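You operate a simulated robot arm through the tools that you are given. There is no shell and no other tool. Be economical: measure what you need, move in short steps, check, and stop when the job is done.

You run a simulated robot arm. Do the job below in one go: nothing can be reset, and whatever is moved stays where it is left.

## Task
Dry the green lens in the drier; put it in the green tray.
Fine: take it from the rinse basket; drier off, rinse and drier baskets up at the end.

It is judged by the outcome, as a careful person would: the job done as asked, and still so three seconds after it is handed in. It fails if anything else is knocked over, pushed out of place, dropped, spilled or broken.

## Robot
A 6-joint arm with a two-finger parallel gripper, fixed in place. Base frame: the origin is at the foot of the arm, x ahead of it, y to its left, z up; the work surface is at about z = 0.862. Readings come in m, degrees, newtons and seconds.
With the tool pointing down near the work surface it reaches from about 0.26 to 0.68 m from the base axis. Its first joint turns from -66.0 to 66.0 degrees. Payload 2.9 kg.
Tool frame: the origin (TCP) lies between the finger pads and is the grasp point; the fingertips stand 0.03 m ahead of it; z points along the fingers, y is the line along which they close. The gripper opens to 0.11 m. The fingers are 0.02 m wide and 0.01 m thick; the gripper's body (0.048 by 0.112 m) begins 0.055 m behind the TCP.
Orientation is told as [roll, pitch, yaw] about the base's x, y, z axes, in that order, counted from this pose: with the fingers straight down and closing along the base's y, the tool's x points along the base's -x, its y along +y and its z along -z.

## Interface
- The arm moves only by the tool arm_command. Its argument "plan" is a list that holds one entry, the list of rows, each a list of 7 numbers: the finger opening in m, from 0 to 0.11, then the shift along the tool's x, y, z in m, then the turn, a rotation vector about the tool's x, y, z in degrees. In form: [[[jaw, x, y, z, ax, ay, az], ...]]. A call has 1 to 20 rows; each row shifts and turns the commanded pose from where the row before left it, along the tool's axes as they then stand. A row lasts 0.2 s, in which the tool goes at most 0.05 m and 8.6 degrees; a call with a longer step from one row to the next is refused whole, and so is a gripper value outside its range. Where a pose cannot be reached the arm comes as near as it can. A force on the tool above 60 N (or 10 N above the force at the start of the call, whichever is more), or a blocked arm, ends the call early, and 0.2 s more pass. Each finger travels about 0.108 m/s and halts on what it meets, pressing with about 31 N; the grip force reading is that of the motor and also rises with nothing between the fingers. The clock runs only during rows and for 0.2 s after the last one: add rows that do not move to give the fingers time. The reply holds the time, the measured pose of the TCP, the force on the tool along the base axes, the opening and the grip force, in the units named above and with some noise.
- Cameras (640 x 400 px; columns grow to the right, rows downward): "scene" is fixed at [0.0677, 0.4226, 1.3925]; the picture's right is [-0.85, -0.52, 0.00], its down [-0.27, 0.44, -0.86] and it looks along [0.45, -0.73, -0.51] (base axes); focal length 340 px, centre (320, 200). "wrist" rides on the gripper at [0.072, 0.017, -0.103] in the tool frame; the picture's right is [-0.23, 0.97, 0.00], its down [-0.76, -0.18, -0.62] and it looks along [-0.61, -0.14, 0.78] (tool axes); focal length 222 px, centre (320, 200). There is no depth. A picture from a camera that has moved, and an enlarged one, comes with that camera's place and axes in the base frame and with its lens.
- capture(camera): a new picture of that camera. It takes no simulated time.
- close_up(camera, box): a new picture of the part [left, top, right, bottom] of that camera's present view, enlarged. It takes no simulated time.
- close_job(): hands the job in; it is judged then, once.

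Work in short steps. Places have to be worked out from the pictures, the camera data and where the tool is seen: move nearer, look again, correct. Check each grasp and each placing, and mend what went wrong. You have 120 turns and 76 pictures in all, those below and enlarged ones among them. Open the gripper and draw the arm clear of the work before you hand the job in, unless the task says otherwise; then end with one line.

The tools are called after ">>>" by a JSON object that holds its "op" and its "data". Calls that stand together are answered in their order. arm_command: Moves the arm, as the interface text tells. Its arguments: {"type":"object","properties":{"plan":{"type":"array"}},"required":["plan"]} The other tools are called the same way: capture (camera) takes a picture; close_up (camera, box) takes an enlarged picture of a part of a camera's view; close_job () hands the job in.

At the start:

```text
time_s: 0.0
ee_pos: [0.4179, -0.1294, 1.2002]
tcp_rot: [-0.1, 0.0, 0.0]
force: [0.3, -0.8, 0.4]
width: 0.1102
grip_force: 0.0
```

scene: 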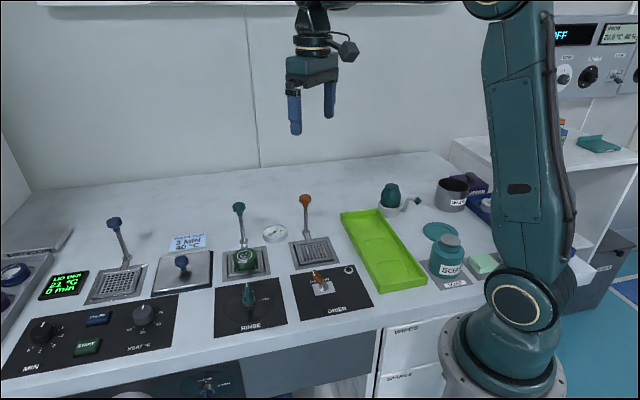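
wrist: 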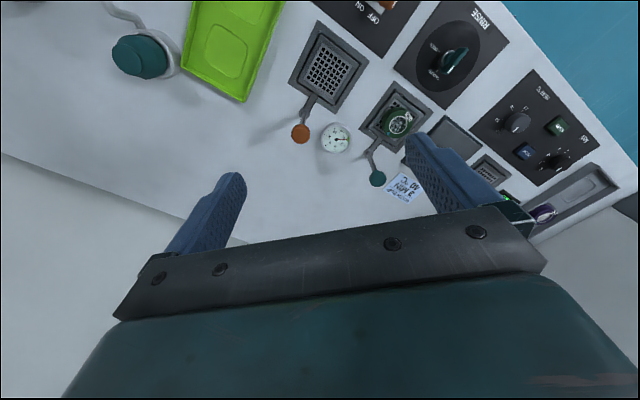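

I start by enlarging the working area to read the labels and see the basket, lens and switches.

>>> {"op": "close_up", "data": {"camera": "scene", "box": [200, 180, 400, 340]}}

>>> {"op": "close_up", "data": {"camera": "scene", "box": [0, 200, 220, 390]}}

>>> {"op": "close_up", "data": {"camera": "wrist", "box": [270, 0, 530, 210]}}

>>> {"op": "close_up", "data": {"camera": "scene", "box": [330, 160, 640, 330]}}

```text
2.50 times, centred on (300, 260) of scene
camera zoom: at [0.0677, 0.4226, 1.3925], right [-0.85, -0.52, 0.0], down [-0.27, 0.44, -0.86], along [0.45, -0.73, -0.51], focal length 851 px, centre (370, 50)
```

zoom: 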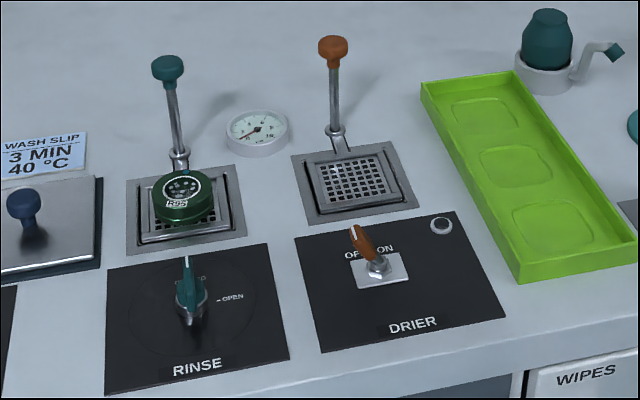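

```text
2.11 times, centred on (110, 295) of scene
camera zoom: at [0.0677, 0.4226, 1.3925], right [-0.85, -0.52, 0.0], down [-0.27, 0.44, -0.86], along [0.45, -0.73, -0.51], focal length 716 px, centre (762, 0)
```

zoom: 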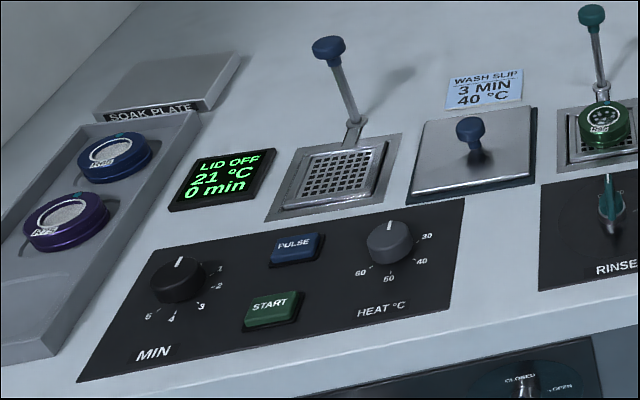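

```text
1.90 times, centred on (400, 105) of wrist
camera zoom: at [0.3452, -0.1126, 1.3038], right [0.23, 0.97, 0.0], down [0.76, -0.18, 0.62], along [0.61, -0.14, -0.78], focal length 423 px, centre (168, 381)
```

zoom: 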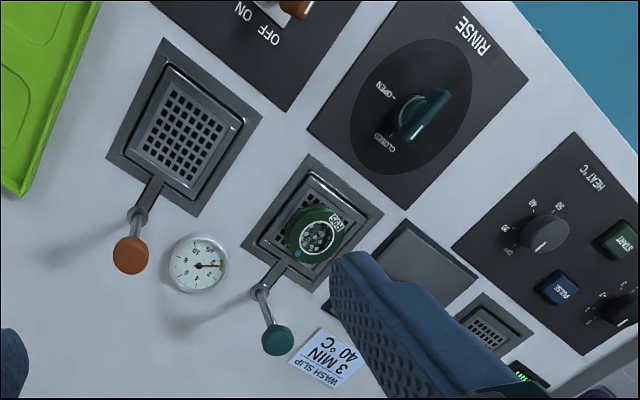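

```text
2.06 times, centred on (485, 245) of scene
camera zoom: at [0.0677, 0.4226, 1.3925], right [-0.85, -0.52, 0.0], down [-0.27, 0.44, -0.86], along [0.45, -0.73, -0.51], focal length 702 px, centre (-21, 107)
```

zoom: 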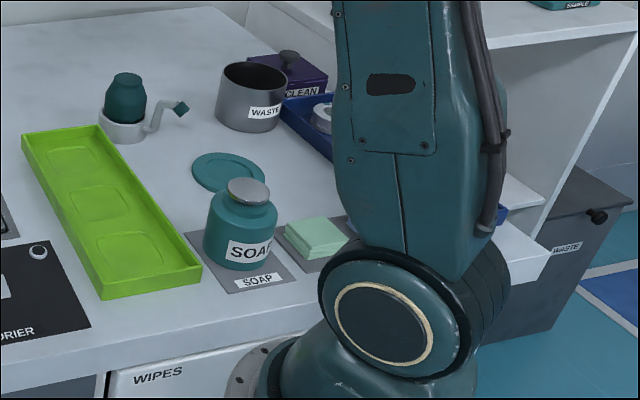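

The picture shows the drier basket at about (0.41,-0.11), the rinse basket with the lens at about (0.52,0.00), and lever knobs behind them at z≈0.97. The row runs about 45° to the base axes. I move above the lens, turn the jaw along the row, and look.

>>> {"op": "arm_command", "data": {"plan": [[[0.11, -0.026, 0.0325, 0.025, 0, 0, 0], [0.11, -0.026, 0.0325, 0.025, 0, 0, 0], [0.11, -0.026, 0.0325, 0.025, 0, 0, 0], [0.11, -0.026, 0.0325, 0.025, 0, 0, 0], [0.11, 0, 0, 0, 0, 0, 7.6], [0.11, 0, 0, 0, 0, 0, 7.6], [0.11, 0, 0, 0, 0, 0, 7.6], [0.11, 0, 0, 0, 0, 0, 7.6], [0.11, 0, 0, 0, 0, 0, 7.6], [0.11, 0, 0, 0, 0, 0, 7.6], [0.11, 0, 0, 0, 0, 0, 0], [0.11, 0, 0, 0, 0, 0, 0]]]}}

>>> {"op": "capture", "data": {"camera": "wrist"}}

>>> {"op": "capture", "data": {"camera": "scene"}}

```text
time_s: 2.6
ee_pos: [0.5216, -0.0007, 1.0994]
tcp_rot: [0.0, 0.0, -45.7]
force: [-0.2, 0.6, 1.0]
width: 0.1101
grip_force: 0.2
```

```text
69 pictures are left
camera wrist: at [0.4831, 0.0642, 1.2041], right [0.86, 0.52, 0.0], down [0.41, -0.67, 0.62], along [0.32, -0.53, -0.78], focal length 222 px, centre (320, 200)
```

wrist: 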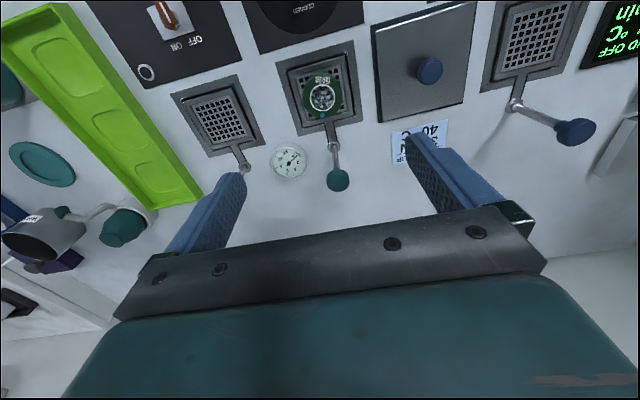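

```text
68 pictures are left
```

scene: 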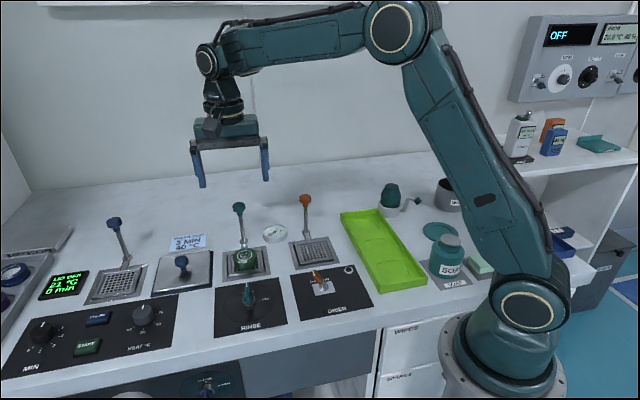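

>>> {"op": "close_up", "data": {"camera": "wrist", "box": [150, 50, 390, 200]}}

```text
2.67 times, centred on (270, 125) of wrist
camera zoom: at [0.4831, 0.0642, 1.2041], right [0.86, 0.52, 0.0], down [0.41, -0.67, 0.62], along [0.32, -0.53, -0.78], focal length 592 px, centre (453, 400)
```

zoom: 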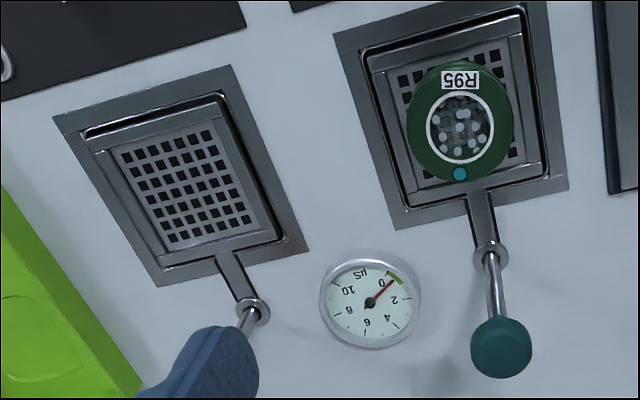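

The lens top is centred at about (0.524, 0.002, 0.893), roughly 53 mm across, and the basket is up. I descend with the jaw at 0.085, stopping just above grasp height to check.

>>> {"op": "arm_command", "data": {"plan": [[[0.085, 0, 0.004, 0.044, 0, 0, 0], [0.085, 0, 0, 0.044, 0, 0, 0], [0.085, 0, 0, 0.044, 0, 0, 0], [0.085, 0, 0, 0.044, 0, 0, 0], [0.085, 0, 0, 0, 0, 0, 0]]]}}

>>> {"op": "close_up", "data": {"camera": "scene", "box": [190, 200, 300, 290]}}

>>> {"op": "capture", "data": {"camera": "wrist"}}

```text
time_s: 3.8
ee_pos: [0.5236, 0.0007, 0.9245]
tcp_rot: [0.1, 0.0, -45.6]
force: [-0.3, 1.0, -0.2]
width: 0.0851
grip_force: 0.2
```

```text
4.44 times, centred on (245, 245) of scene
camera zoom: at [0.0677, 0.4226, 1.3925], right [-0.85, -0.52, 0.0], down [-0.27, 0.44, -0.86], along [0.45, -0.73, -0.51], focal length 1512 px, centre (653, 0)
```

zoom: 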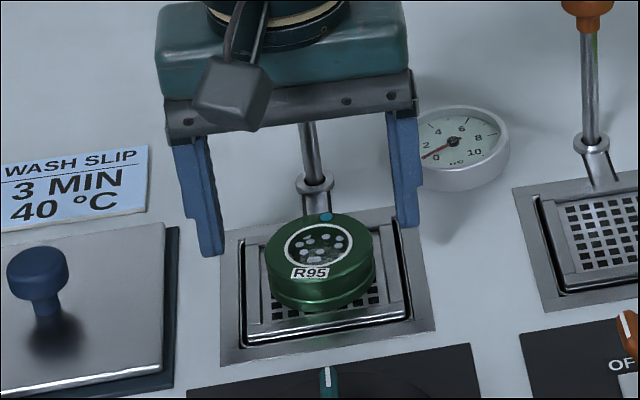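

```text
65 pictures are left
camera wrist: at [0.4857, 0.0672, 1.0288], right [0.85, 0.52, 0.0], down [0.41, -0.67, 0.62], along [0.32, -0.53, -0.78], focal length 222 px, centre (320, 200)
```

wrist: 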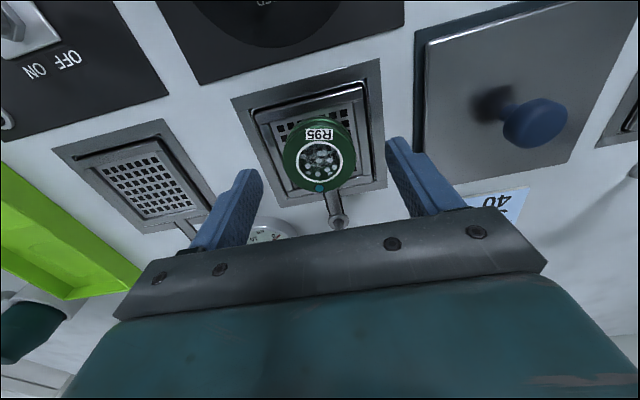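

The jaw straddles the lens well; a small correction, then down 15 mm and close.

>>> {"op": "arm_command", "data": {"plan": [[[0.085, 0.003, 0.002, 0.0075, 0, 0, 0], [0.085, 0, 0, 0.0075, 0, 0, 0], [0.085, 0, 0, 0, 0, 0, 0], [0.07, 0, 0, 0, 0, 0, 0], [0.06, 0, 0, 0, 0, 0, 0], [0.045, 0, 0, 0, 0, 0, 0], [0.045, 0, 0, 0, 0, 0, 0]]]}}

>>> {"op": "close_up", "data": {"camera": "scene", "box": [190, 200, 300, 290]}}

```text
time_s: 5.4
ee_pos: [0.5226, 0.0056, 0.9092]
tcp_rot: [0.1, 0.0, -45.7]
force: [-0.6, 0.3, 0.2]
width: 0.053
grip_force: 30.8
```

```text
4.44 times, centred on (245, 245) of scene
camera zoom: at [0.0677, 0.4226, 1.3925], right [-0.85, -0.52, 0.0], down [-0.27, 0.44, -0.86], along [0.45, -0.73, -0.51], focal length 1512 px, centre (653, 0)
```

zoom: 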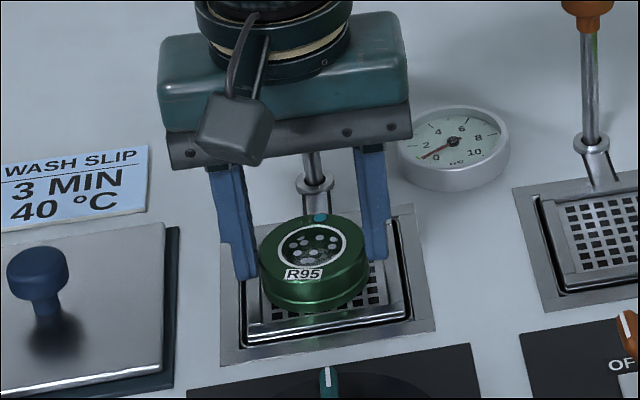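

The grip reads 53 mm at 31 N, so the lens is held. I lift it straight up 0.12 m and look.

>>> {"op": "arm_command", "data": {"plan": [[[0.04, 0, 0, -0.02, 0, 0, 0], [0.04, 0, 0, -0.03, 0, 0, 0], [0.04, 0, 0, -0.035, 0, 0, 0], [0.04, 0, 0, -0.035, 0, 0, 0], [0.04, 0, 0, 0, 0, 0, 0]]]}}

>>> {"op": "capture", "data": {"camera": "scene"}}

>>> {"op": "capture", "data": {"camera": "wrist"}}

```text
time_s: 6.6
ee_pos: [0.5232, 0.0049, 1.0294]
tcp_rot: [0.0, 0.0, -45.6]
force: [-0.5, 0.1, -0.2]
width: 0.0401
grip_force: 0.0
```

```text
63 pictures are left
```

scene: 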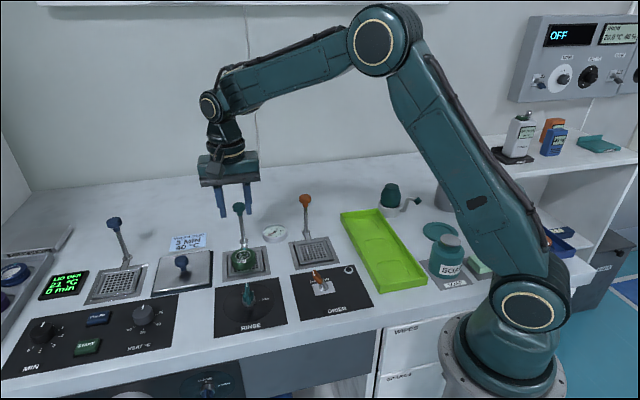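

```text
62 pictures are left
camera wrist: at [0.485, 0.0708, 1.1328], right [0.85, 0.52, 0.0], down [0.41, -0.67, 0.62], along [0.32, -0.53, -0.78], focal length 222 px, centre (320, 200)
```

wrist: 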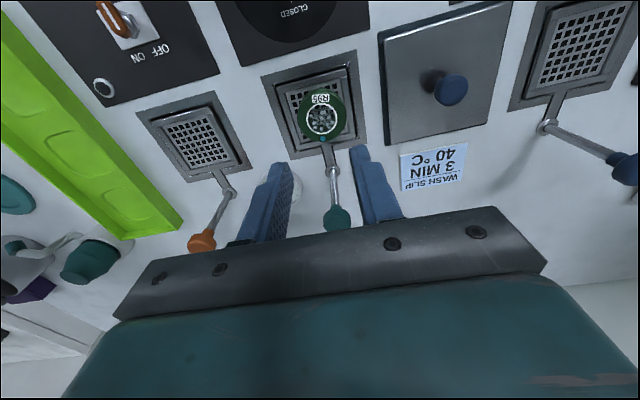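

The lens slipped out and stayed in the basket; the grip was probably too shallow or off-centre. I look closely to get its position and height.

>>> {"op": "close_up", "data": {"camera": "wrist", "box": [250, 40, 390, 160]}}

>>> {"op": "close_up", "data": {"camera": "scene", "box": [200, 230, 290, 290]}}

```text
3.33 times, centred on (320, 100) of wrist
camera zoom: at [0.485, 0.0708, 1.1328], right [0.85, 0.52, 0.0], down [0.41, -0.67, 0.62], along [0.32, -0.53, -0.78], focal length 740 px, centre (320, 533)
```

zoom: 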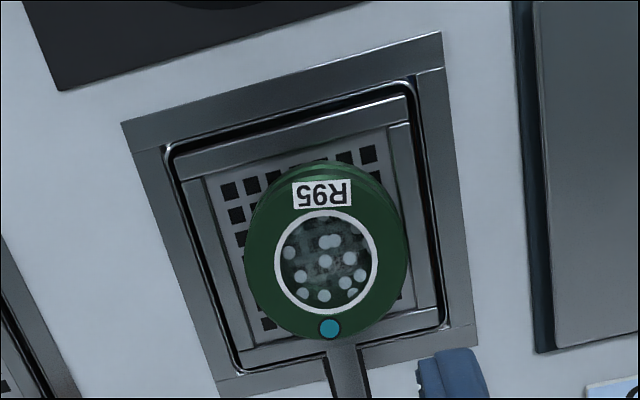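

```text
6.67 times, centred on (245, 260) of scene
camera zoom: at [0.0677, 0.4226, 1.3925], right [-0.85, -0.52, 0.0], down [-0.27, 0.44, -0.86], along [0.45, -0.73, -0.51], focal length 2268 px, centre (820, -200)
```

zoom: 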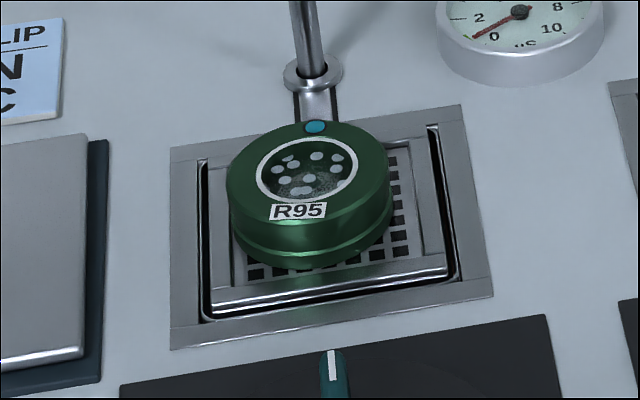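

The lens sits at about (0.527, 0.0055), 3 mm behind my earlier grip centre. I'll turn to yaw 0 so the fingers go into the basket's corners and can reach deeper, then hover for a check.

>>> {"op": "arm_command", "data": {"plan": [[[0.075, 0, 0, 0, 0, 0, -7.6], [0.075, 0, 0, 0, 0, 0, -7.6], [0.075, 0, 0, 0, 0, 0, -7.6], [0.075, 0, 0, 0, 0, 0, -7.6], [0.075, 0, 0, 0, 0, 0, -7.6], [0.075, 0, 0, 0, 0, 0, -7.6], [0.075, -0.004, 0.0006, 0.03, 0, 0, 0], [0.075, 0, 0, 0.04, 0, 0, 0], [0.075, 0, 0, 0.03, 0, 0, 0], [0.075, 0, 0, 0, 0, 0, 0]]]}}

>>> {"op": "capture", "data": {"camera": "wrist"}}

>>> {"op": "close_up", "data": {"camera": "scene", "box": [190, 210, 300, 290]}}

```text
time_s: 8.8
ee_pos: [0.5272, 0.0052, 0.9293]
tcp_rot: [-0.2, -0.1, 0.0]
force: [0.0, -1.1, 0.9]
width: 0.075
grip_force: 0.1
```

```text
59 pictures are left
camera wrist: at [0.4552, 0.0241, 1.0324], right [0.23, 0.97, 0.0], down [0.76, -0.18, 0.62], along [0.61, -0.14, -0.78], focal length 222 px, centre (320, 200)
```

wrist: 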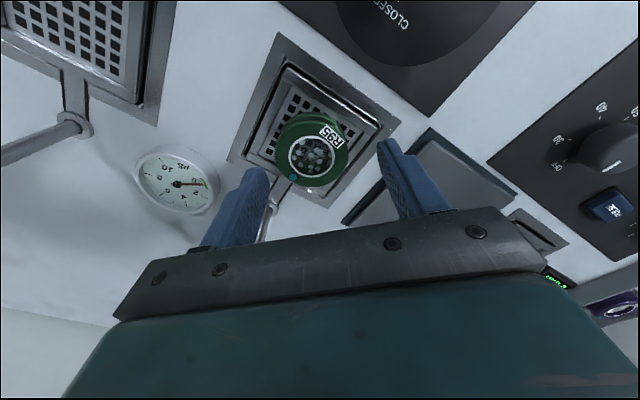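

```text
5.00 times, centred on (245, 250) of scene
camera zoom: at [0.0677, 0.4226, 1.3925], right [-0.85, -0.52, 0.0], down [-0.27, 0.44, -0.86], along [0.45, -0.73, -0.51], focal length 1701 px, centre (695, -50)
```

zoom: 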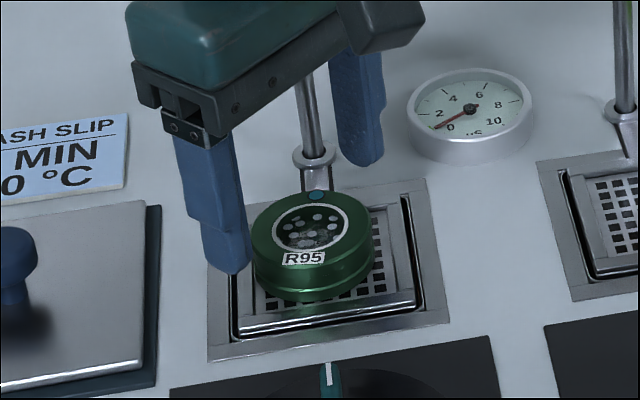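

The fingers straddle the lens diagonally and the rods are clear. I descend 25 mm slowly, watching force, without closing yet.

>>> {"op": "arm_command", "data": {"plan": [[[0.068, 0.001, -0.0005, 0.01, 0, 0, 0], [0.068, 0, 0, 0.008, 0, 0, 0], [0.068, 0, 0, 0.007, 0, 0, 0], [0.068, 0, 0, 0, 0, 0, 0]]]}}

>>> {"op": "close_up", "data": {"camera": "scene", "box": [190, 210, 300, 290]}}

```text
time_s: 9.8
ee_pos: [0.5265, 0.0059, 0.9022]
tcp_rot: [0.0, 0.1, 0.0]
force: [-0.3, 0.4, -0.1]
width: 0.0677
grip_force: 0.1
```

```text
5.00 times, centred on (245, 250) of scene
camera zoom: at [0.0677, 0.4226, 1.3925], right [-0.85, -0.52, 0.0], down [-0.27, 0.44, -0.86], along [0.45, -0.73, -0.51], focal length 1701 px, centre (695, -50)
```

zoom: 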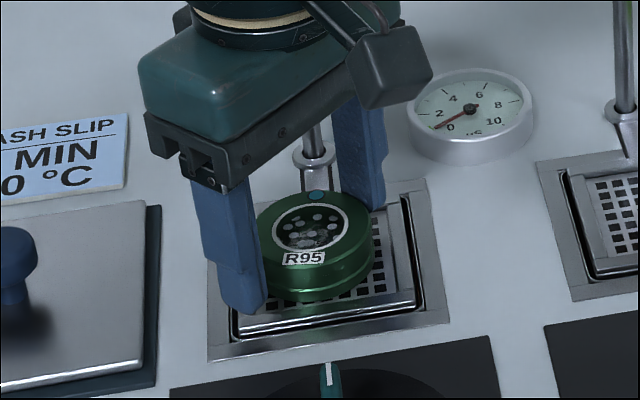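

No contact, and the tips are now near the lens's lower edge. I close the jaw.

>>> {"op": "arm_command", "data": {"plan": [[[0.06, 0, 0, 0.001, 0, 0, 0], [0.05, 0, 0, 0, 0, 0, 0], [0.04, 0, 0, 0, 0, 0, 0], [0.04, 0, 0, 0, 0, 0, 0], [0.04, 0, 0, 0, 0, 0, 0]]]}}

>>> {"op": "close_up", "data": {"camera": "scene", "box": [190, 210, 300, 290]}}

```text
time_s: 11.0
ee_pos: [0.528, 0.0029, 0.9034]
tcp_rot: [-0.1, 0.1, -0.3]
force: [2.7, -22.2, 0.2]
width: 0.0532
grip_force: 30.9
```

```text
5.00 times, centred on (245, 250) of scene
camera zoom: at [0.0678, 0.422, 1.3926], right [-0.85, -0.52, 0.0], down [-0.27, 0.44, -0.86], along [0.45, -0.73, -0.51], focal length 1701 px, centre (695, -50)
```

zoom: 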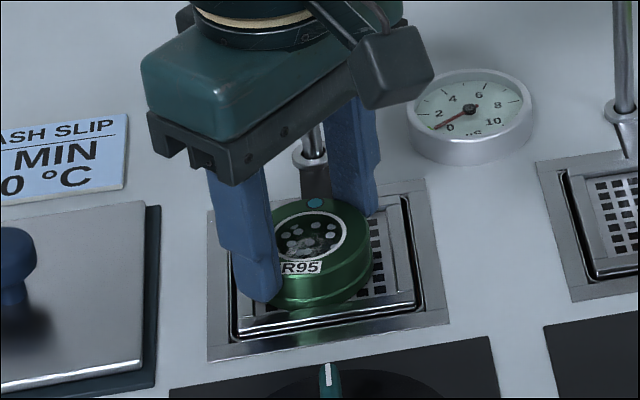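

The grip pulls the arm sideways (-22 N in y), so the lens is held by the basket and sits a few mm toward -y. I shift to relieve this before lifting.

>>> {"op": "arm_command", "data": {"plan": [[[0.04, 0, -0.002, 0, 0, 0, 0], [0.04, 0, -0.001, 0, 0, 0, 0], [0.04, 0, 0, 0, 0, 0, 0]]]}}

```text
time_s: 11.8
ee_pos: [0.5272, 0.0029, 0.904]
tcp_rot: [0.0, 0.0, 0.1]
force: [2.1, -7.9, -1.3]
width: 0.0531
grip_force: 31.4
```

>>> {"op": "arm_command", "data": {"plan": [[[0.04, 0, -0.001, 0, 0, 0, 0], [0.04, 0, 0, -0.005, 0, 0, 0], [0.04, 0, 0, -0.005, 0, 0, 0], [0.04, 0, 0, 0, 0, 0, 0]]]}}

>>> {"op": "close_up", "data": {"camera": "scene", "box": [190, 210, 300, 290]}}

```text
time_s: 12.8
ee_pos: [0.5252, 0.0004, 0.9137]
tcp_rot: [0.0, 0.1, -0.1]
force: [0.3, 0.0, 0.1]
width: 0.0529
grip_force: 31.1
```

```text
5.00 times, centred on (245, 250) of scene
camera zoom: at [0.0677, 0.4226, 1.3925], right [-0.85, -0.52, 0.0], down [-0.27, 0.44, -0.86], along [0.45, -0.73, -0.51], focal length 1701 px, centre (695, -50)
```

zoom: 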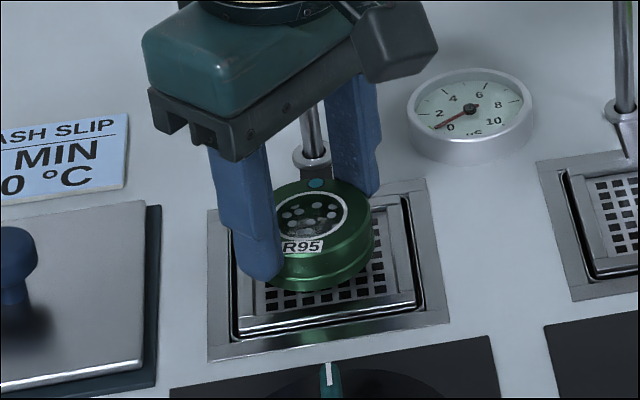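

The lens rises with the gripper and the side force is gone. I continue up to clear the lever knobs.

>>> {"op": "arm_command", "data": {"plan": [[[0.04, 0, 0, -0.015, 0, 0, 0], [0.04, 0, 0, -0.025, 0, 0, 0], [0.04, 0, 0, -0.03, 0, 0, 0], [0.04, 0, 0, -0.03, 0, 0, 0], [0.04, 0, 0, -0.02, 0, 0, 0], [0.04, 0, 0, 0, 0, 0, 0]]]}}

>>> {"op": "capture", "data": {"camera": "wrist"}}

>>> {"op": "capture", "data": {"camera": "scene"}}

```text
time_s: 14.2
ee_pos: [0.5248, 0.0004, 1.0338]
tcp_rot: [0.0, 0.0, 0.0]
force: [0.1, -1.2, -1.5]
width: 0.0531
grip_force: 31.0
```

```text
54 pictures are left
camera wrist: at [0.4542, 0.0198, 1.1371], right [0.23, 0.97, 0.0], down [0.76, -0.18, 0.62], along [0.61, -0.14, -0.78], focal length 222 px, centre (320, 200)
```

wrist: 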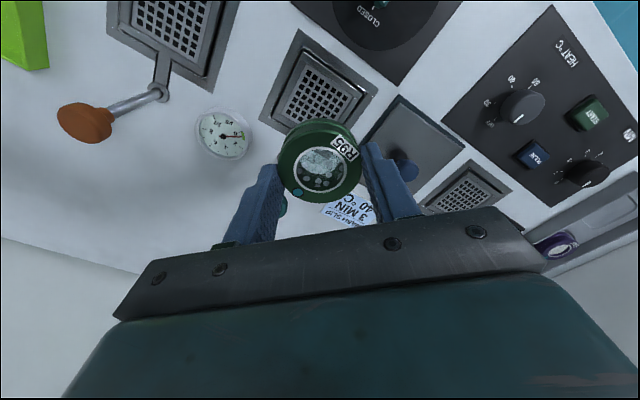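

```text
53 pictures are left
```

scene: 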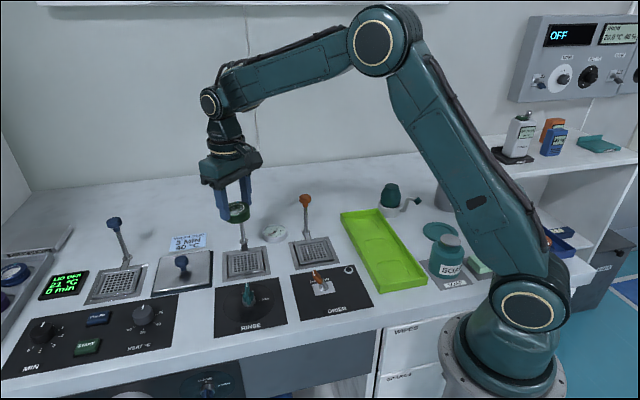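

The lens is held. I check its seating in the fingers more closely before moving over the drier.

>>> {"op": "close_up", "data": {"camera": "wrist", "box": [220, 90, 430, 230]}}

>>> {"op": "close_up", "data": {"camera": "scene", "box": [190, 140, 290, 230]}}

```text
2.86 times, centred on (325, 160) of wrist
camera zoom: at [0.4542, 0.0198, 1.1371], right [0.23, 0.97, 0.0], down [0.76, -0.18, 0.62], along [0.61, -0.14, -0.78], focal length 635 px, centre (306, 314)
```

zoom: 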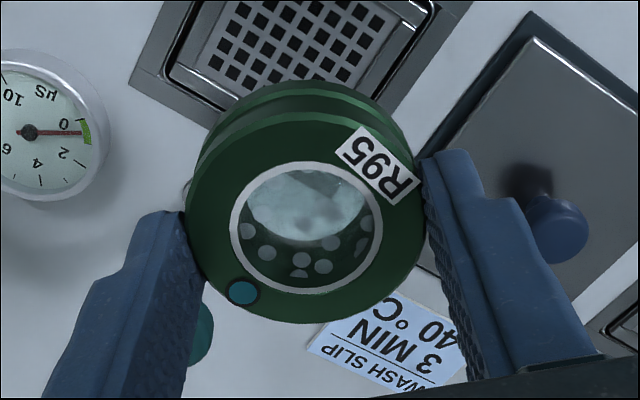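

```text
4.44 times, centred on (240, 185) of scene
camera zoom: at [0.0677, 0.4226, 1.3925], right [-0.85, -0.52, 0.0], down [-0.27, 0.44, -0.86], along [0.45, -0.73, -0.51], focal length 1512 px, centre (676, 267)
```

zoom: 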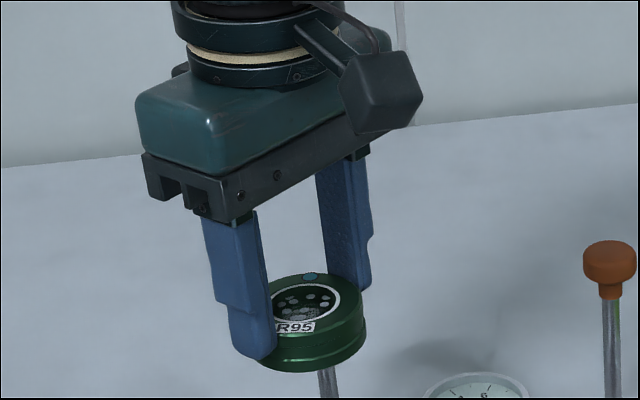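

The lens is level and firmly held, centred ~4 mm toward -x of the TCP. The drier basket centre is at about (0.410,-0.110), so I move over it and look.

>>> {"op": "arm_command", "data": {"plan": [[[0.04, 0.0277, -0.0276, 0, 0, 0, 0], [0.04, 0.0277, -0.0276, 0, 0, 0, 0], [0.04, 0.0277, -0.0276, 0, 0, 0, 0], [0.04, 0.0277, -0.0276, 0, 0, 0, 0], [0.04, 0, 0, 0.025, 0, 0, 0], [0.04, 0, 0, 0.025, 0, 0, 0], [0.04, 0, 0, 0, 0, 0, 0]]]}}

>>> {"op": "capture", "data": {"camera": "wrist"}}

>>> {"op": "close_up", "data": {"camera": "scene", "box": [250, 180, 370, 280]}}

```text
time_s: 15.8
ee_pos: [0.4168, -0.1088, 0.9844]
tcp_rot: [0.0, 0.0, 0.0]
force: [-0.2, 0.4, -0.4]
width: 0.0532
grip_force: 31.3
```

```text
50 pictures are left
camera wrist: at [0.3443, -0.0905, 1.0866], right [0.23, 0.97, 0.0], down [0.76, -0.18, 0.62], along [0.61, -0.14, -0.78], focal length 222 px, centre (320, 200)
```

wrist: 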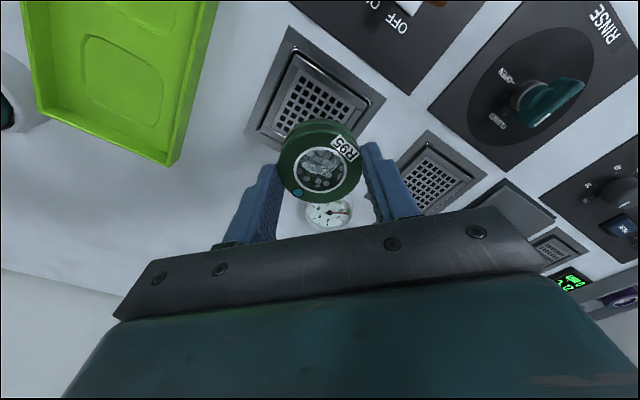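

```text
4.00 times, centred on (310, 230) of scene
camera zoom: at [0.0677, 0.4226, 1.3925], right [-0.85, -0.52, 0.0], down [-0.27, 0.44, -0.86], along [0.45, -0.73, -0.51], focal length 1361 px, centre (360, 80)
```

zoom: 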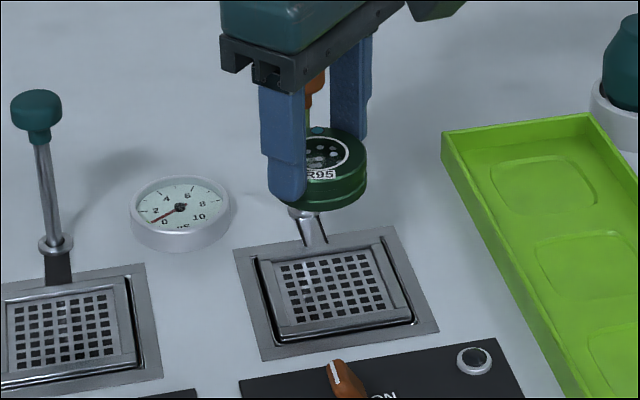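

The lens is close to centred over the basket. I estimate the centre 2 mm toward -x and 5 mm toward -y, so I correct, lower to just above the basket and check.

>>> {"op": "arm_command", "data": {"plan": [[[0.04, 0.002, -0.005, 0.02, 0, 0, 0], [0.04, 0, 0, 0.025, 0, 0, 0], [0.04, 0, 0, 0.015, 0, 0, 0], [0.04, 0, 0, 0, 0, 0, 0]]]}}

>>> {"op": "close_up", "data": {"camera": "wrist", "box": [220, 30, 430, 230]}}

>>> {"op": "close_up", "data": {"camera": "scene", "box": [260, 200, 370, 280]}}

```text
time_s: 16.8
ee_pos: [0.4137, -0.1135, 0.9233]
tcp_rot: [0.0, 0.1, 0.0]
force: [0.5, -0.2, -1.1]
width: 0.053
grip_force: 30.8
```

```text
2.00 times, centred on (325, 130) of wrist
camera zoom: at [0.3418, -0.0954, 1.0269], right [0.23, 0.97, 0.0], down [0.76, -0.18, 0.62], along [0.61, -0.14, -0.78], focal length 444 px, centre (310, 340)
```

zoom: 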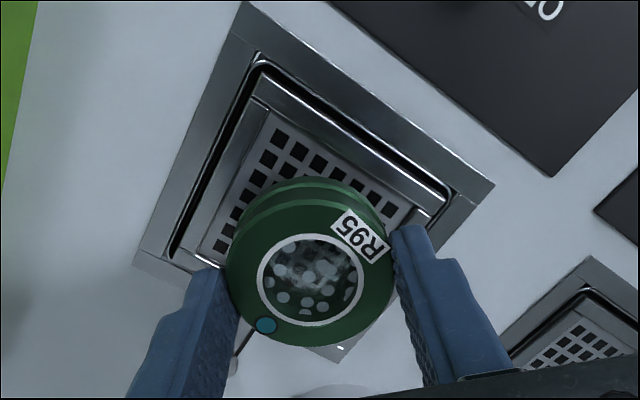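

```text
5.00 times, centred on (315, 240) of scene
camera zoom: at [0.0677, 0.4226, 1.3925], right [-0.85, -0.52, 0.0], down [-0.27, 0.44, -0.86], along [0.45, -0.73, -0.51], focal length 1701 px, centre (345, 0)
```

zoom: 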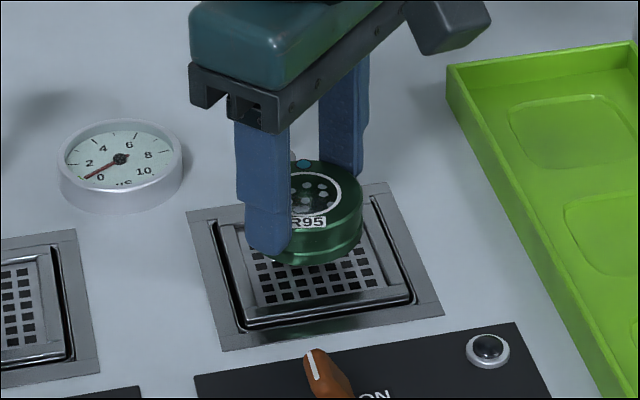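

The wrist view puts the drier frame centre at (0.414,-0.113), right under the tool. I lower to 0.905 and check the force.

>>> {"op": "arm_command", "data": {"plan": [[[0.04, 0, -0.001, 0.008, 0, 0, 0], [0.04, 0, 0, 0.006, 0, 0, 0], [0.04, 0, 0, 0.004, 0, 0, 0], [0.04, 0, 0, 0, 0, 0, 0]]]}}

>>> {"op": "close_up", "data": {"camera": "scene", "box": [260, 200, 370, 280]}}

```text
time_s: 17.8
ee_pos: [0.4141, -0.1149, 0.9059]
tcp_rot: [0.0, 0.1, 0.0]
force: [1.0, -0.4, -0.7]
width: 0.0526
grip_force: 30.8
```

```text
5.00 times, centred on (315, 240) of scene
camera zoom: at [0.0677, 0.4226, 1.3925], right [-0.85, -0.52, 0.0], down [-0.27, 0.44, -0.86], along [0.45, -0.73, -0.51], focal length 1701 px, centre (345, 0)
```

zoom: 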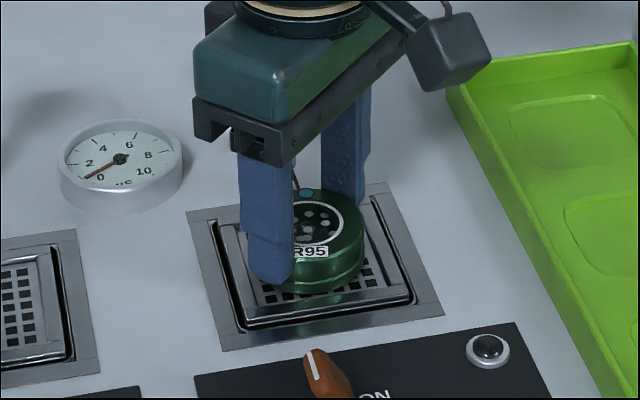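

No contact yet; another 2 mm, then open to 0.064 and rise.

>>> {"op": "arm_command", "data": {"plan": [[[0.04, 0, 0, 0.002, 0, 0, 0], [0.04, 0, 0, 0, 0, 0, 0]]]}}

```text
time_s: 18.4
ee_pos: [0.4139, -0.1152, 0.9028]
tcp_rot: [0.0, -0.1, 0.1]
force: [1.0, 1.0, -0.8]
width: 0.0528
grip_force: 30.7
```

>>> {"op": "arm_command", "data": {"plan": [[[0.04, 0, 0, 0.001, 0, 0, 0], [0.04, 0, 0, 0, 0, 0, 0], [0.064, 0, 0, 0, 0, 0, 0], [0.064, 0, 0, 0, 0, 0, 0], [0.064, 0, 0, -0.01, 0, 0, 0], [0.068, 0, 0, -0.03, 0, 0, 0], [0.068, 0, 0, -0.04, 0, 0, 0], [0.068, 0, 0, -0.04, 0, 0, 0], [0.068, 0, 0, 0, 0, 0, 0]]]}}

>>> {"op": "capture", "data": {"camera": "wrist"}}

>>> {"op": "close_up", "data": {"camera": "scene", "box": [260, 180, 370, 300]}}

```text
time_s: 20.4
ee_pos: [0.4145, -0.1134, 1.0223]
tcp_rot: [0.0, 0.0, 0.0]
force: [0.5, 0.4, -0.1]
width: 0.0678
grip_force: 0.0
```

```text
45 pictures are left
camera wrist: at [0.3424, -0.0957, 1.1261], right [0.23, 0.97, 0.0], down [0.76, -0.18, 0.62], along [0.61, -0.14, -0.78], focal length 222 px, centre (320, 200)
```

wrist: 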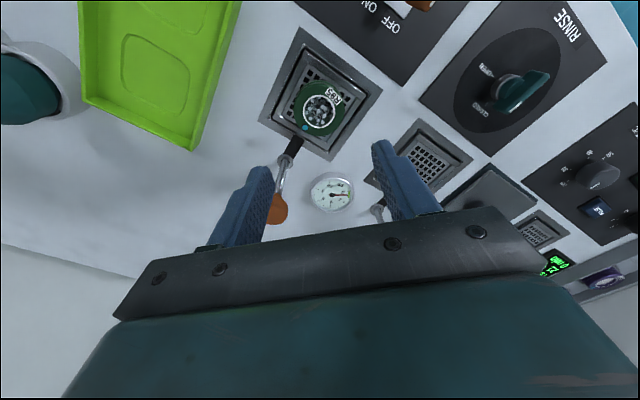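

```text
3.33 times, centred on (315, 240) of scene
camera zoom: at [0.0677, 0.4226, 1.3925], right [-0.85, -0.52, 0.0], down [-0.27, 0.44, -0.86], along [0.45, -0.73, -0.51], focal length 1134 px, centre (337, 67)
```

zoom: 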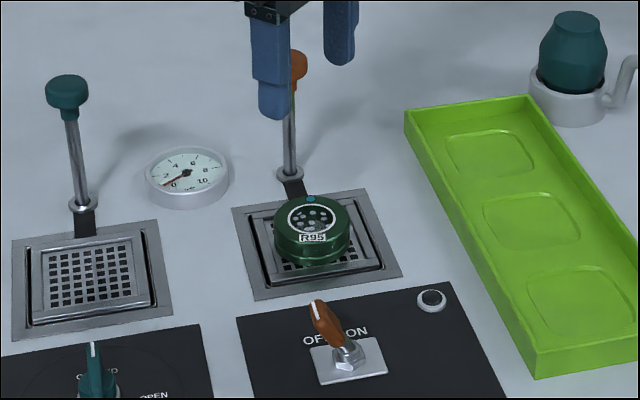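

The lens rests well in the drier basket. The rods are vertical and joined to the baskets, so the lever should be a push-down plunger. I move above the orange knob (about (0.471,-0.168,0.97)) and check.

>>> {"op": "arm_command", "data": {"plan": [[[0.07, 0, 0, -0.03, 0, 0, 0], [0.07, -0.0285, -0.0275, 0, 0, 0, 0], [0.07, -0.0285, -0.0275, 0, 0, 0, 0], [0.07, 0, 0, 0, 0, 0, 0]]]}}

>>> {"op": "capture", "data": {"camera": "wrist"}}

>>> {"op": "close_up", "data": {"camera": "scene", "box": [240, 130, 380, 280]}}

```text
time_s: 21.4
ee_pos: [0.4705, -0.1711, 1.0529]
tcp_rot: [0.1, -0.1, 0.1]
force: [-0.2, -0.4, -0.4]
width: 0.0703
grip_force: 0.0
```

```text
43 pictures are left
camera wrist: at [0.399, -0.1516, 1.1563], right [0.23, 0.97, 0.0], down [0.76, -0.18, 0.62], along [0.61, -0.14, -0.78], focal length 222 px, centre (320, 200)
```

wrist: 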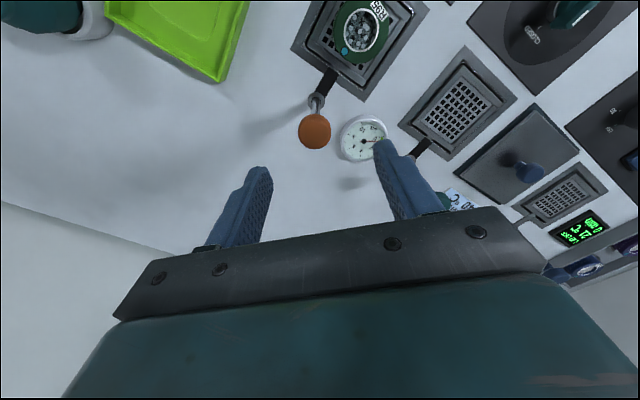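

```text
2.67 times, centred on (310, 205) of scene
camera zoom: at [0.0677, 0.4225, 1.3925], right [-0.85, -0.52, 0.0], down [-0.27, 0.44, -0.86], along [0.45, -0.73, -0.51], focal length 907 px, centre (347, 187)
```

zoom: 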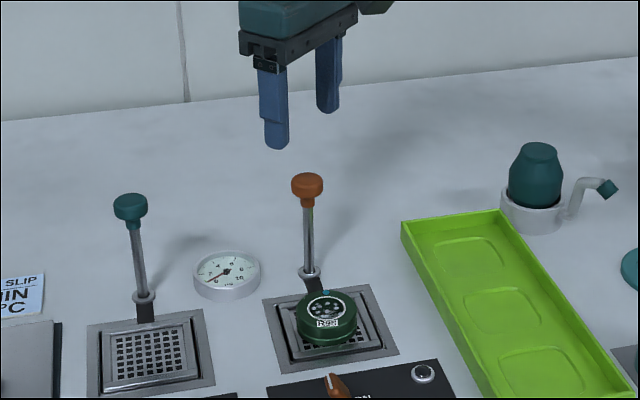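

The knob is within 2 mm of the tool axis. I descend so the pads straddle it and close on it.

>>> {"op": "arm_command", "data": {"plan": [[[0.07, 0.001, -0.002, 0.04, 0, 0, 0], [0.07, 0, 0, 0.04, 0, 0, 0], [0.07, 0, 0, 0.008, 0, 0, 0], [0.07, 0, 0, 0, 0, 0, 0], [0.055, 0, 0, 0, 0, 0, 0], [0.04, 0, 0, 0, 0, 0, 0], [0.025, 0, 0, 0, 0, 0, 0], [0.015, 0, 0, 0, 0, 0, 0], [0.015, 0, 0, 0, 0, 0, 0]]]}}

>>> {"op": "close_up", "data": {"camera": "scene", "box": [240, 150, 380, 280]}}

```text
time_s: 23.4
ee_pos: [0.4703, -0.1742, 0.9641]
tcp_rot: [-0.2, -0.1, -0.4]
force: [1.7, -31.0, -4.7]
width: 0.0291
grip_force: 44.8
```

```text
3.08 times, centred on (310, 215) of scene
camera zoom: at [0.0679, 0.4217, 1.3928], right [-0.86, -0.52, 0.0], down [-0.27, 0.44, -0.86], along [0.45, -0.73, -0.51], focal length 1047 px, centre (351, 154)
```

zoom: 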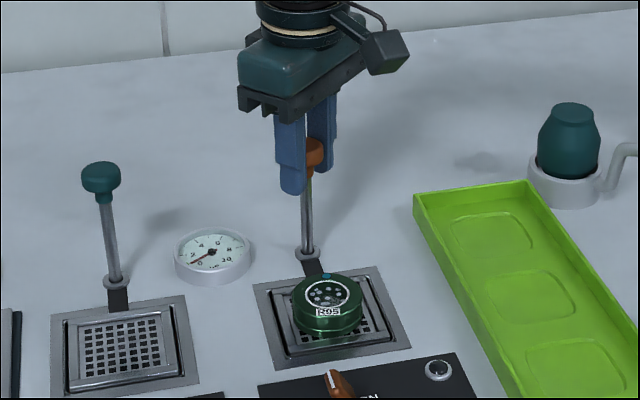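

The knob is held (29 mm), with a side force showing it sits ~4 mm toward -y. I relieve that and then push down in small steps.

>>> {"op": "arm_command", "data": {"plan": [[[0.015, 0, -0.002, 0, 0, 0, 0], [0.015, 0, -0.002, 0, 0, 0, 0], [0.015, 0, -0.001, 0, 0, 0, 0], [0.015, 0, 0, 0, 0, 0, 0]]]}}

```text
time_s: 24.4
ee_pos: [0.4711, -0.1747, 0.9632]
tcp_rot: [0.1, 0.0, 0.3]
force: [2.6, 2.9, 0.7]
width: 0.0286
grip_force: 45.4
```

>>> {"op": "arm_command", "data": {"plan": [[[0.015, 0, 0, 0.004, 0, 0, 0], [0.015, 0, 0, 0.004, 0, 0, 0], [0.015, 0, 0, 0, 0, 0, 0]]]}}

>>> {"op": "close_up", "data": {"camera": "scene", "box": [240, 170, 380, 280]}}

```text
time_s: 25.2
ee_pos: [0.4707, -0.1747, 0.9551]
tcp_rot: [0.1, 0.0, 0.4]
force: [7.6, 14.0, 0.0]
width: 0.0287
grip_force: 44.8
```

```text
3.64 times, centred on (310, 225) of scene
camera zoom: at [0.0679, 0.4229, 1.3923], right [-0.85, -0.52, 0.0], down [-0.27, 0.44, -0.86], along [0.45, -0.73, -0.51], focal length 1237 px, centre (356, 109)
```

zoom: 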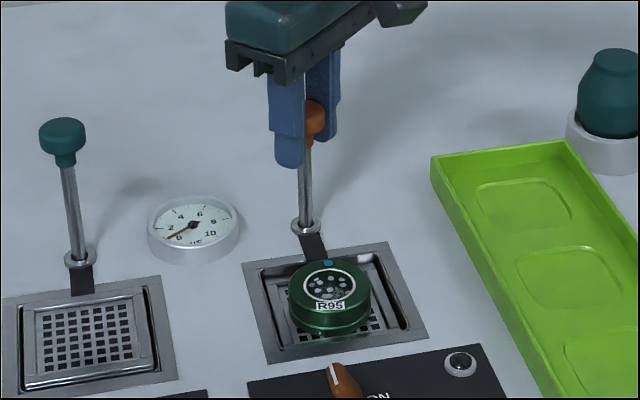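

The basket is sinking with the knob, so it is a plunger. I ease the side force and keep going down.

>>> {"op": "arm_command", "data": {"plan": [[[0.015, 0, 0.0015, 0.005, 0, 0, 0], [0.015, 0, 0, 0.005, 0, 0, 0], [0.015, 0, 0, 0.005, 0, 0, 0], [0.015, 0, 0, 0.005, 0, 0, 0], [0.015, 0, 0, 0, 0, 0, 0]]]}}

>>> {"op": "close_up", "data": {"camera": "scene", "box": [240, 170, 380, 280]}}

```text
time_s: 26.4
ee_pos: [0.4701, -0.1752, 0.936]
tcp_rot: [0.0, -0.1, 0.0]
force: [11.0, 10.2, 0.4]
width: 0.029
grip_force: 44.9
```

```text
3.64 times, centred on (310, 225) of scene
camera zoom: at [0.068, 0.4228, 1.3924], right [-0.85, -0.52, 0.0], down [-0.27, 0.44, -0.86], along [0.45, -0.73, -0.51], focal length 1237 px, centre (356, 109)
```

zoom: 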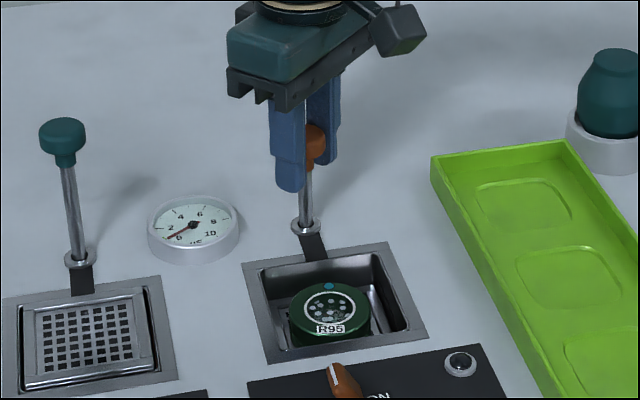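

Working well; the basket is ~27 mm down. I continue with relief in x and y until it meets a stop.

>>> {"op": "arm_command", "data": {"plan": [[[0.015, -0.001, 0.001, 0.004, 0, 0, 0], [0.015, 0, 0, 0.004, 0, 0, 0], [0.015, 0, 0, 0.004, 0, 0, 0], [0.015, 0, 0, 0, 0, 0, 0]]]}}

```text
time_s: 27.4
ee_pos: [0.4705, -0.1747, 0.9249]
tcp_rot: [-0.1, 0.1, -0.2]
force: [3.0, -3.2, -0.5]
width: 0.0289
grip_force: 44.8
```

>>> {"op": "arm_command", "data": {"plan": [[[0.015, 0, 0, 0.004, 0, 0, 0], [0.015, 0, 0, 0.004, 0, 0, 0], [0.015, 0, 0, 0.004, 0, 0, 0], [0.015, 0, 0, 0, 0, 0, 0]]]}}

>>> {"op": "close_up", "data": {"camera": "scene", "box": [240, 170, 380, 280]}}

```text
time_s: 28.4
ee_pos: [0.4702, -0.1738, 0.9124]
tcp_rot: [0.0, 0.0, -0.1]
force: [-0.7, -8.8, -3.3]
width: 0.0291
grip_force: 45.0
```

```text
3.64 times, centred on (310, 225) of scene
camera zoom: at [0.0678, 0.4223, 1.3925], right [-0.85, -0.52, 0.0], down [-0.27, 0.44, -0.86], along [0.45, -0.73, -0.51], focal length 1237 px, centre (356, 109)
```

zoom: 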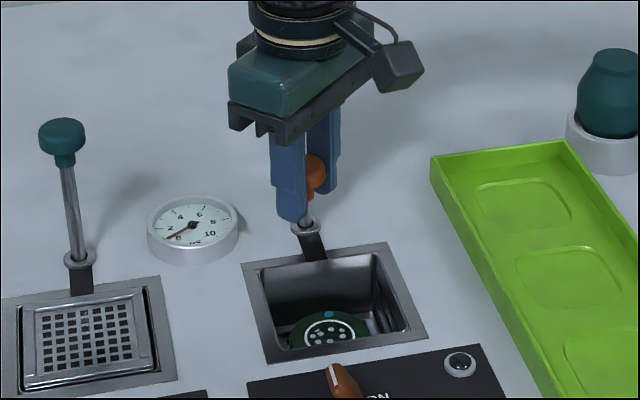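

The basket is 51 mm down, and the fingertips (z≈0.882) are nearing the collar. I go another 5 mm, watching for a stop.

>>> {"op": "arm_command", "data": {"plan": [[[0.015, 0, -0.001, 0.003, 0, 0, 0], [0.015, 0, 0, 0.002, 0, 0, 0], [0.015, 0, 0, 0, 0, 0, 0]]]}}

>>> {"op": "capture", "data": {"camera": "wrist"}}

```text
time_s: 29.2
ee_pos: [0.4696, -0.1744, 0.9074]
tcp_rot: [0.0, 0.0, 0.0]
force: [-0.5, -2.7, -0.1]
width: 0.0289
grip_force: 45.0
```

```text
37 pictures are left
camera wrist: at [0.3982, -0.1569, 1.0106], right [0.23, 0.97, 0.0], down [0.76, -0.18, 0.62], along [0.61, -0.14, -0.78], focal length 222 px, centre (320, 200)
```

wrist: 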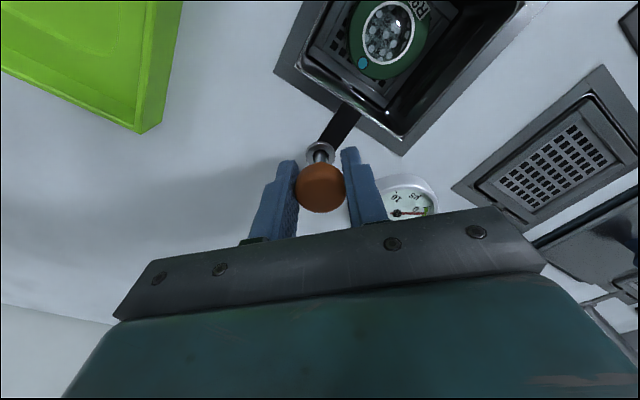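

No stop yet; the fingers clear the collar sideways. I continue 8 mm further, cautiously.

>>> {"op": "arm_command", "data": {"plan": [[[0.015, 0, 0, 0.003, 0, 0, 0], [0.015, 0, 0, 0.003, 0, 0, 0], [0.015, 0, 0, 0.002, 0, 0, 0], [0.015, 0, 0, 0, 0, 0, 0]]]}}

>>> {"op": "close_up", "data": {"camera": "scene", "box": [240, 170, 380, 280]}}

```text
time_s: 30.2
ee_pos: [0.4721, -0.1758, 0.9019]
tcp_rot: [-0.1, -0.4, 0.1]
force: [-4.6, 1.9, 34.3]
width: 0.029
grip_force: 45.1
```

```text
3.64 times, centred on (310, 225) of scene
camera zoom: at [0.0671, 0.4228, 1.3924], right [-0.85, -0.52, 0.0], down [-0.27, 0.44, -0.86], along [0.45, -0.73, -0.51], focal length 1237 px, centre (356, 109)
```

zoom: 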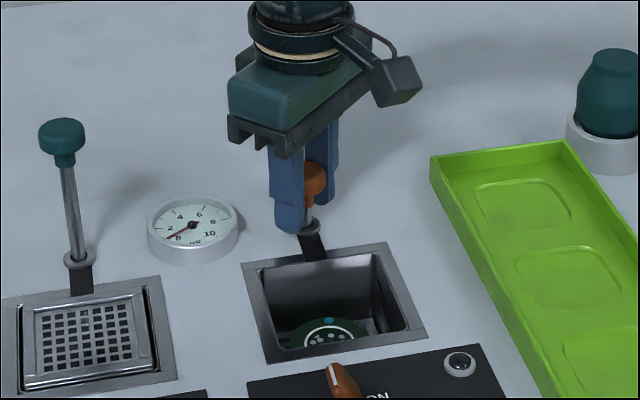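

It hit the stop (34 N up) at 61 mm of travel. I relax, open, and rise off the knob.

>>> {"op": "arm_command", "data": {"plan": [[[0.015, 0, 0, -0.002, 0, 0, 0], [0.04, 0, 0, 0, 0, 0, 0], [0.06, 0, 0, 0, 0, 0, 0], [0.06, 0, 0, -0.02, 0, 0, 0], [0.06, 0, 0, -0.04, 0, 0, 0], [0.06, 0, 0, -0.04, 0, 0, 0], [0.06, 0, 0, -0.04, 0, 0, 0], [0.06, 0, 0, 0, 0, 0, 0]]]}}

>>> {"op": "capture", "data": {"camera": "wrist"}}

>>> {"op": "close_up", "data": {"camera": "scene", "box": [260, 200, 390, 330]}}

```text
time_s: 32.0
ee_pos: [0.4708, -0.1768, 1.0417]
tcp_rot: [-0.1, 0.0, 0.0]
force: [0.4, -0.3, -0.2]
width: 0.0601
grip_force: 0.1
```

```text
35 pictures are left
camera wrist: at [0.3987, -0.1583, 1.145], right [0.23, 0.97, 0.0], down [0.76, -0.18, 0.62], along [0.61, -0.14, -0.78], focal length 222 px, centre (320, 200)
```

wrist: 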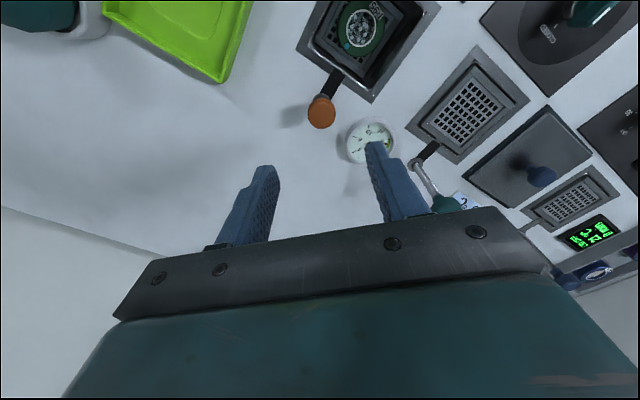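

```text
3.08 times, centred on (325, 265) of scene
camera zoom: at [0.0677, 0.4226, 1.3925], right [-0.85, -0.52, 0.0], down [-0.27, 0.44, -0.86], along [0.45, -0.73, -0.51], focal length 1047 px, centre (305, 0)
```

zoom: 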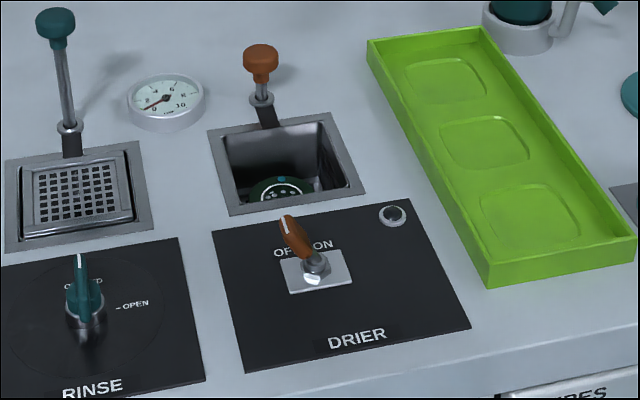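

The basket stays down with the lens in it. Next is the drier switch: base about (0.331,-0.027), its bat leaning to the OFF side (+row). I move beside it, close the jaw, and turn to yaw -46 to look.

>>> {"op": "arm_command", "data": {"plan": [[[0.05, 0.02, 0.0376, 0, 0, 0, 0], [0.03, 0.02, 0.0376, 0, 0, 0, 0], [0.01, 0.02, 0.0376, 0, 0, 0, 0], [0, 0.02, 0.0376, 0, 0, 0, 0], [0, 0.02, 0.0376, 0, 0, 0, 0], [0, 0, 0, 0.01, 0, 0, 7.6], [0, 0, 0, 0.01, 0, 0, 7.6], [0, 0, 0, 0.01, 0, 0, 7.6], [0, 0, 0, 0.01, 0, 0, 7.6], [0, 0, 0, 0, 0, 0, 7.6], [0, 0, 0, 0, 0, 0, 7.6], [0, 0, 0, 0, 0, 0, 0]]]}}

>>> {"op": "capture", "data": {"camera": "wrist"}}

>>> {"op": "capture", "data": {"camera": "scene"}}

```text
time_s: 34.6
ee_pos: [0.3713, 0.0137, 1.0024]
tcp_rot: [0.0, 0.0, -45.7]
force: [0.5, -1.5, 0.9]
width: 0.0001
grip_force: 31.1
```

```text
33 pictures are left
camera wrist: at [0.3326, 0.0776, 1.105], right [0.86, 0.52, 0.0], down [0.4, -0.67, 0.62], along [0.32, -0.53, -0.78], focal length 222 px, centre (320, 200)
```

wrist: 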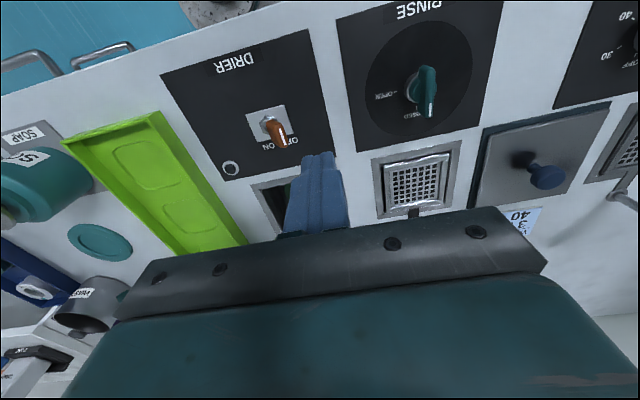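

```text
32 pictures are left
```

scene: 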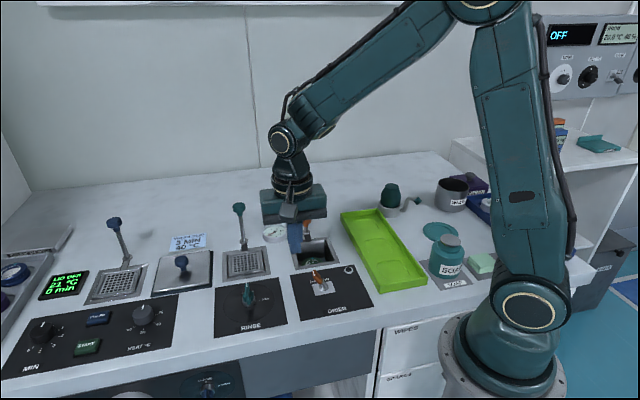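

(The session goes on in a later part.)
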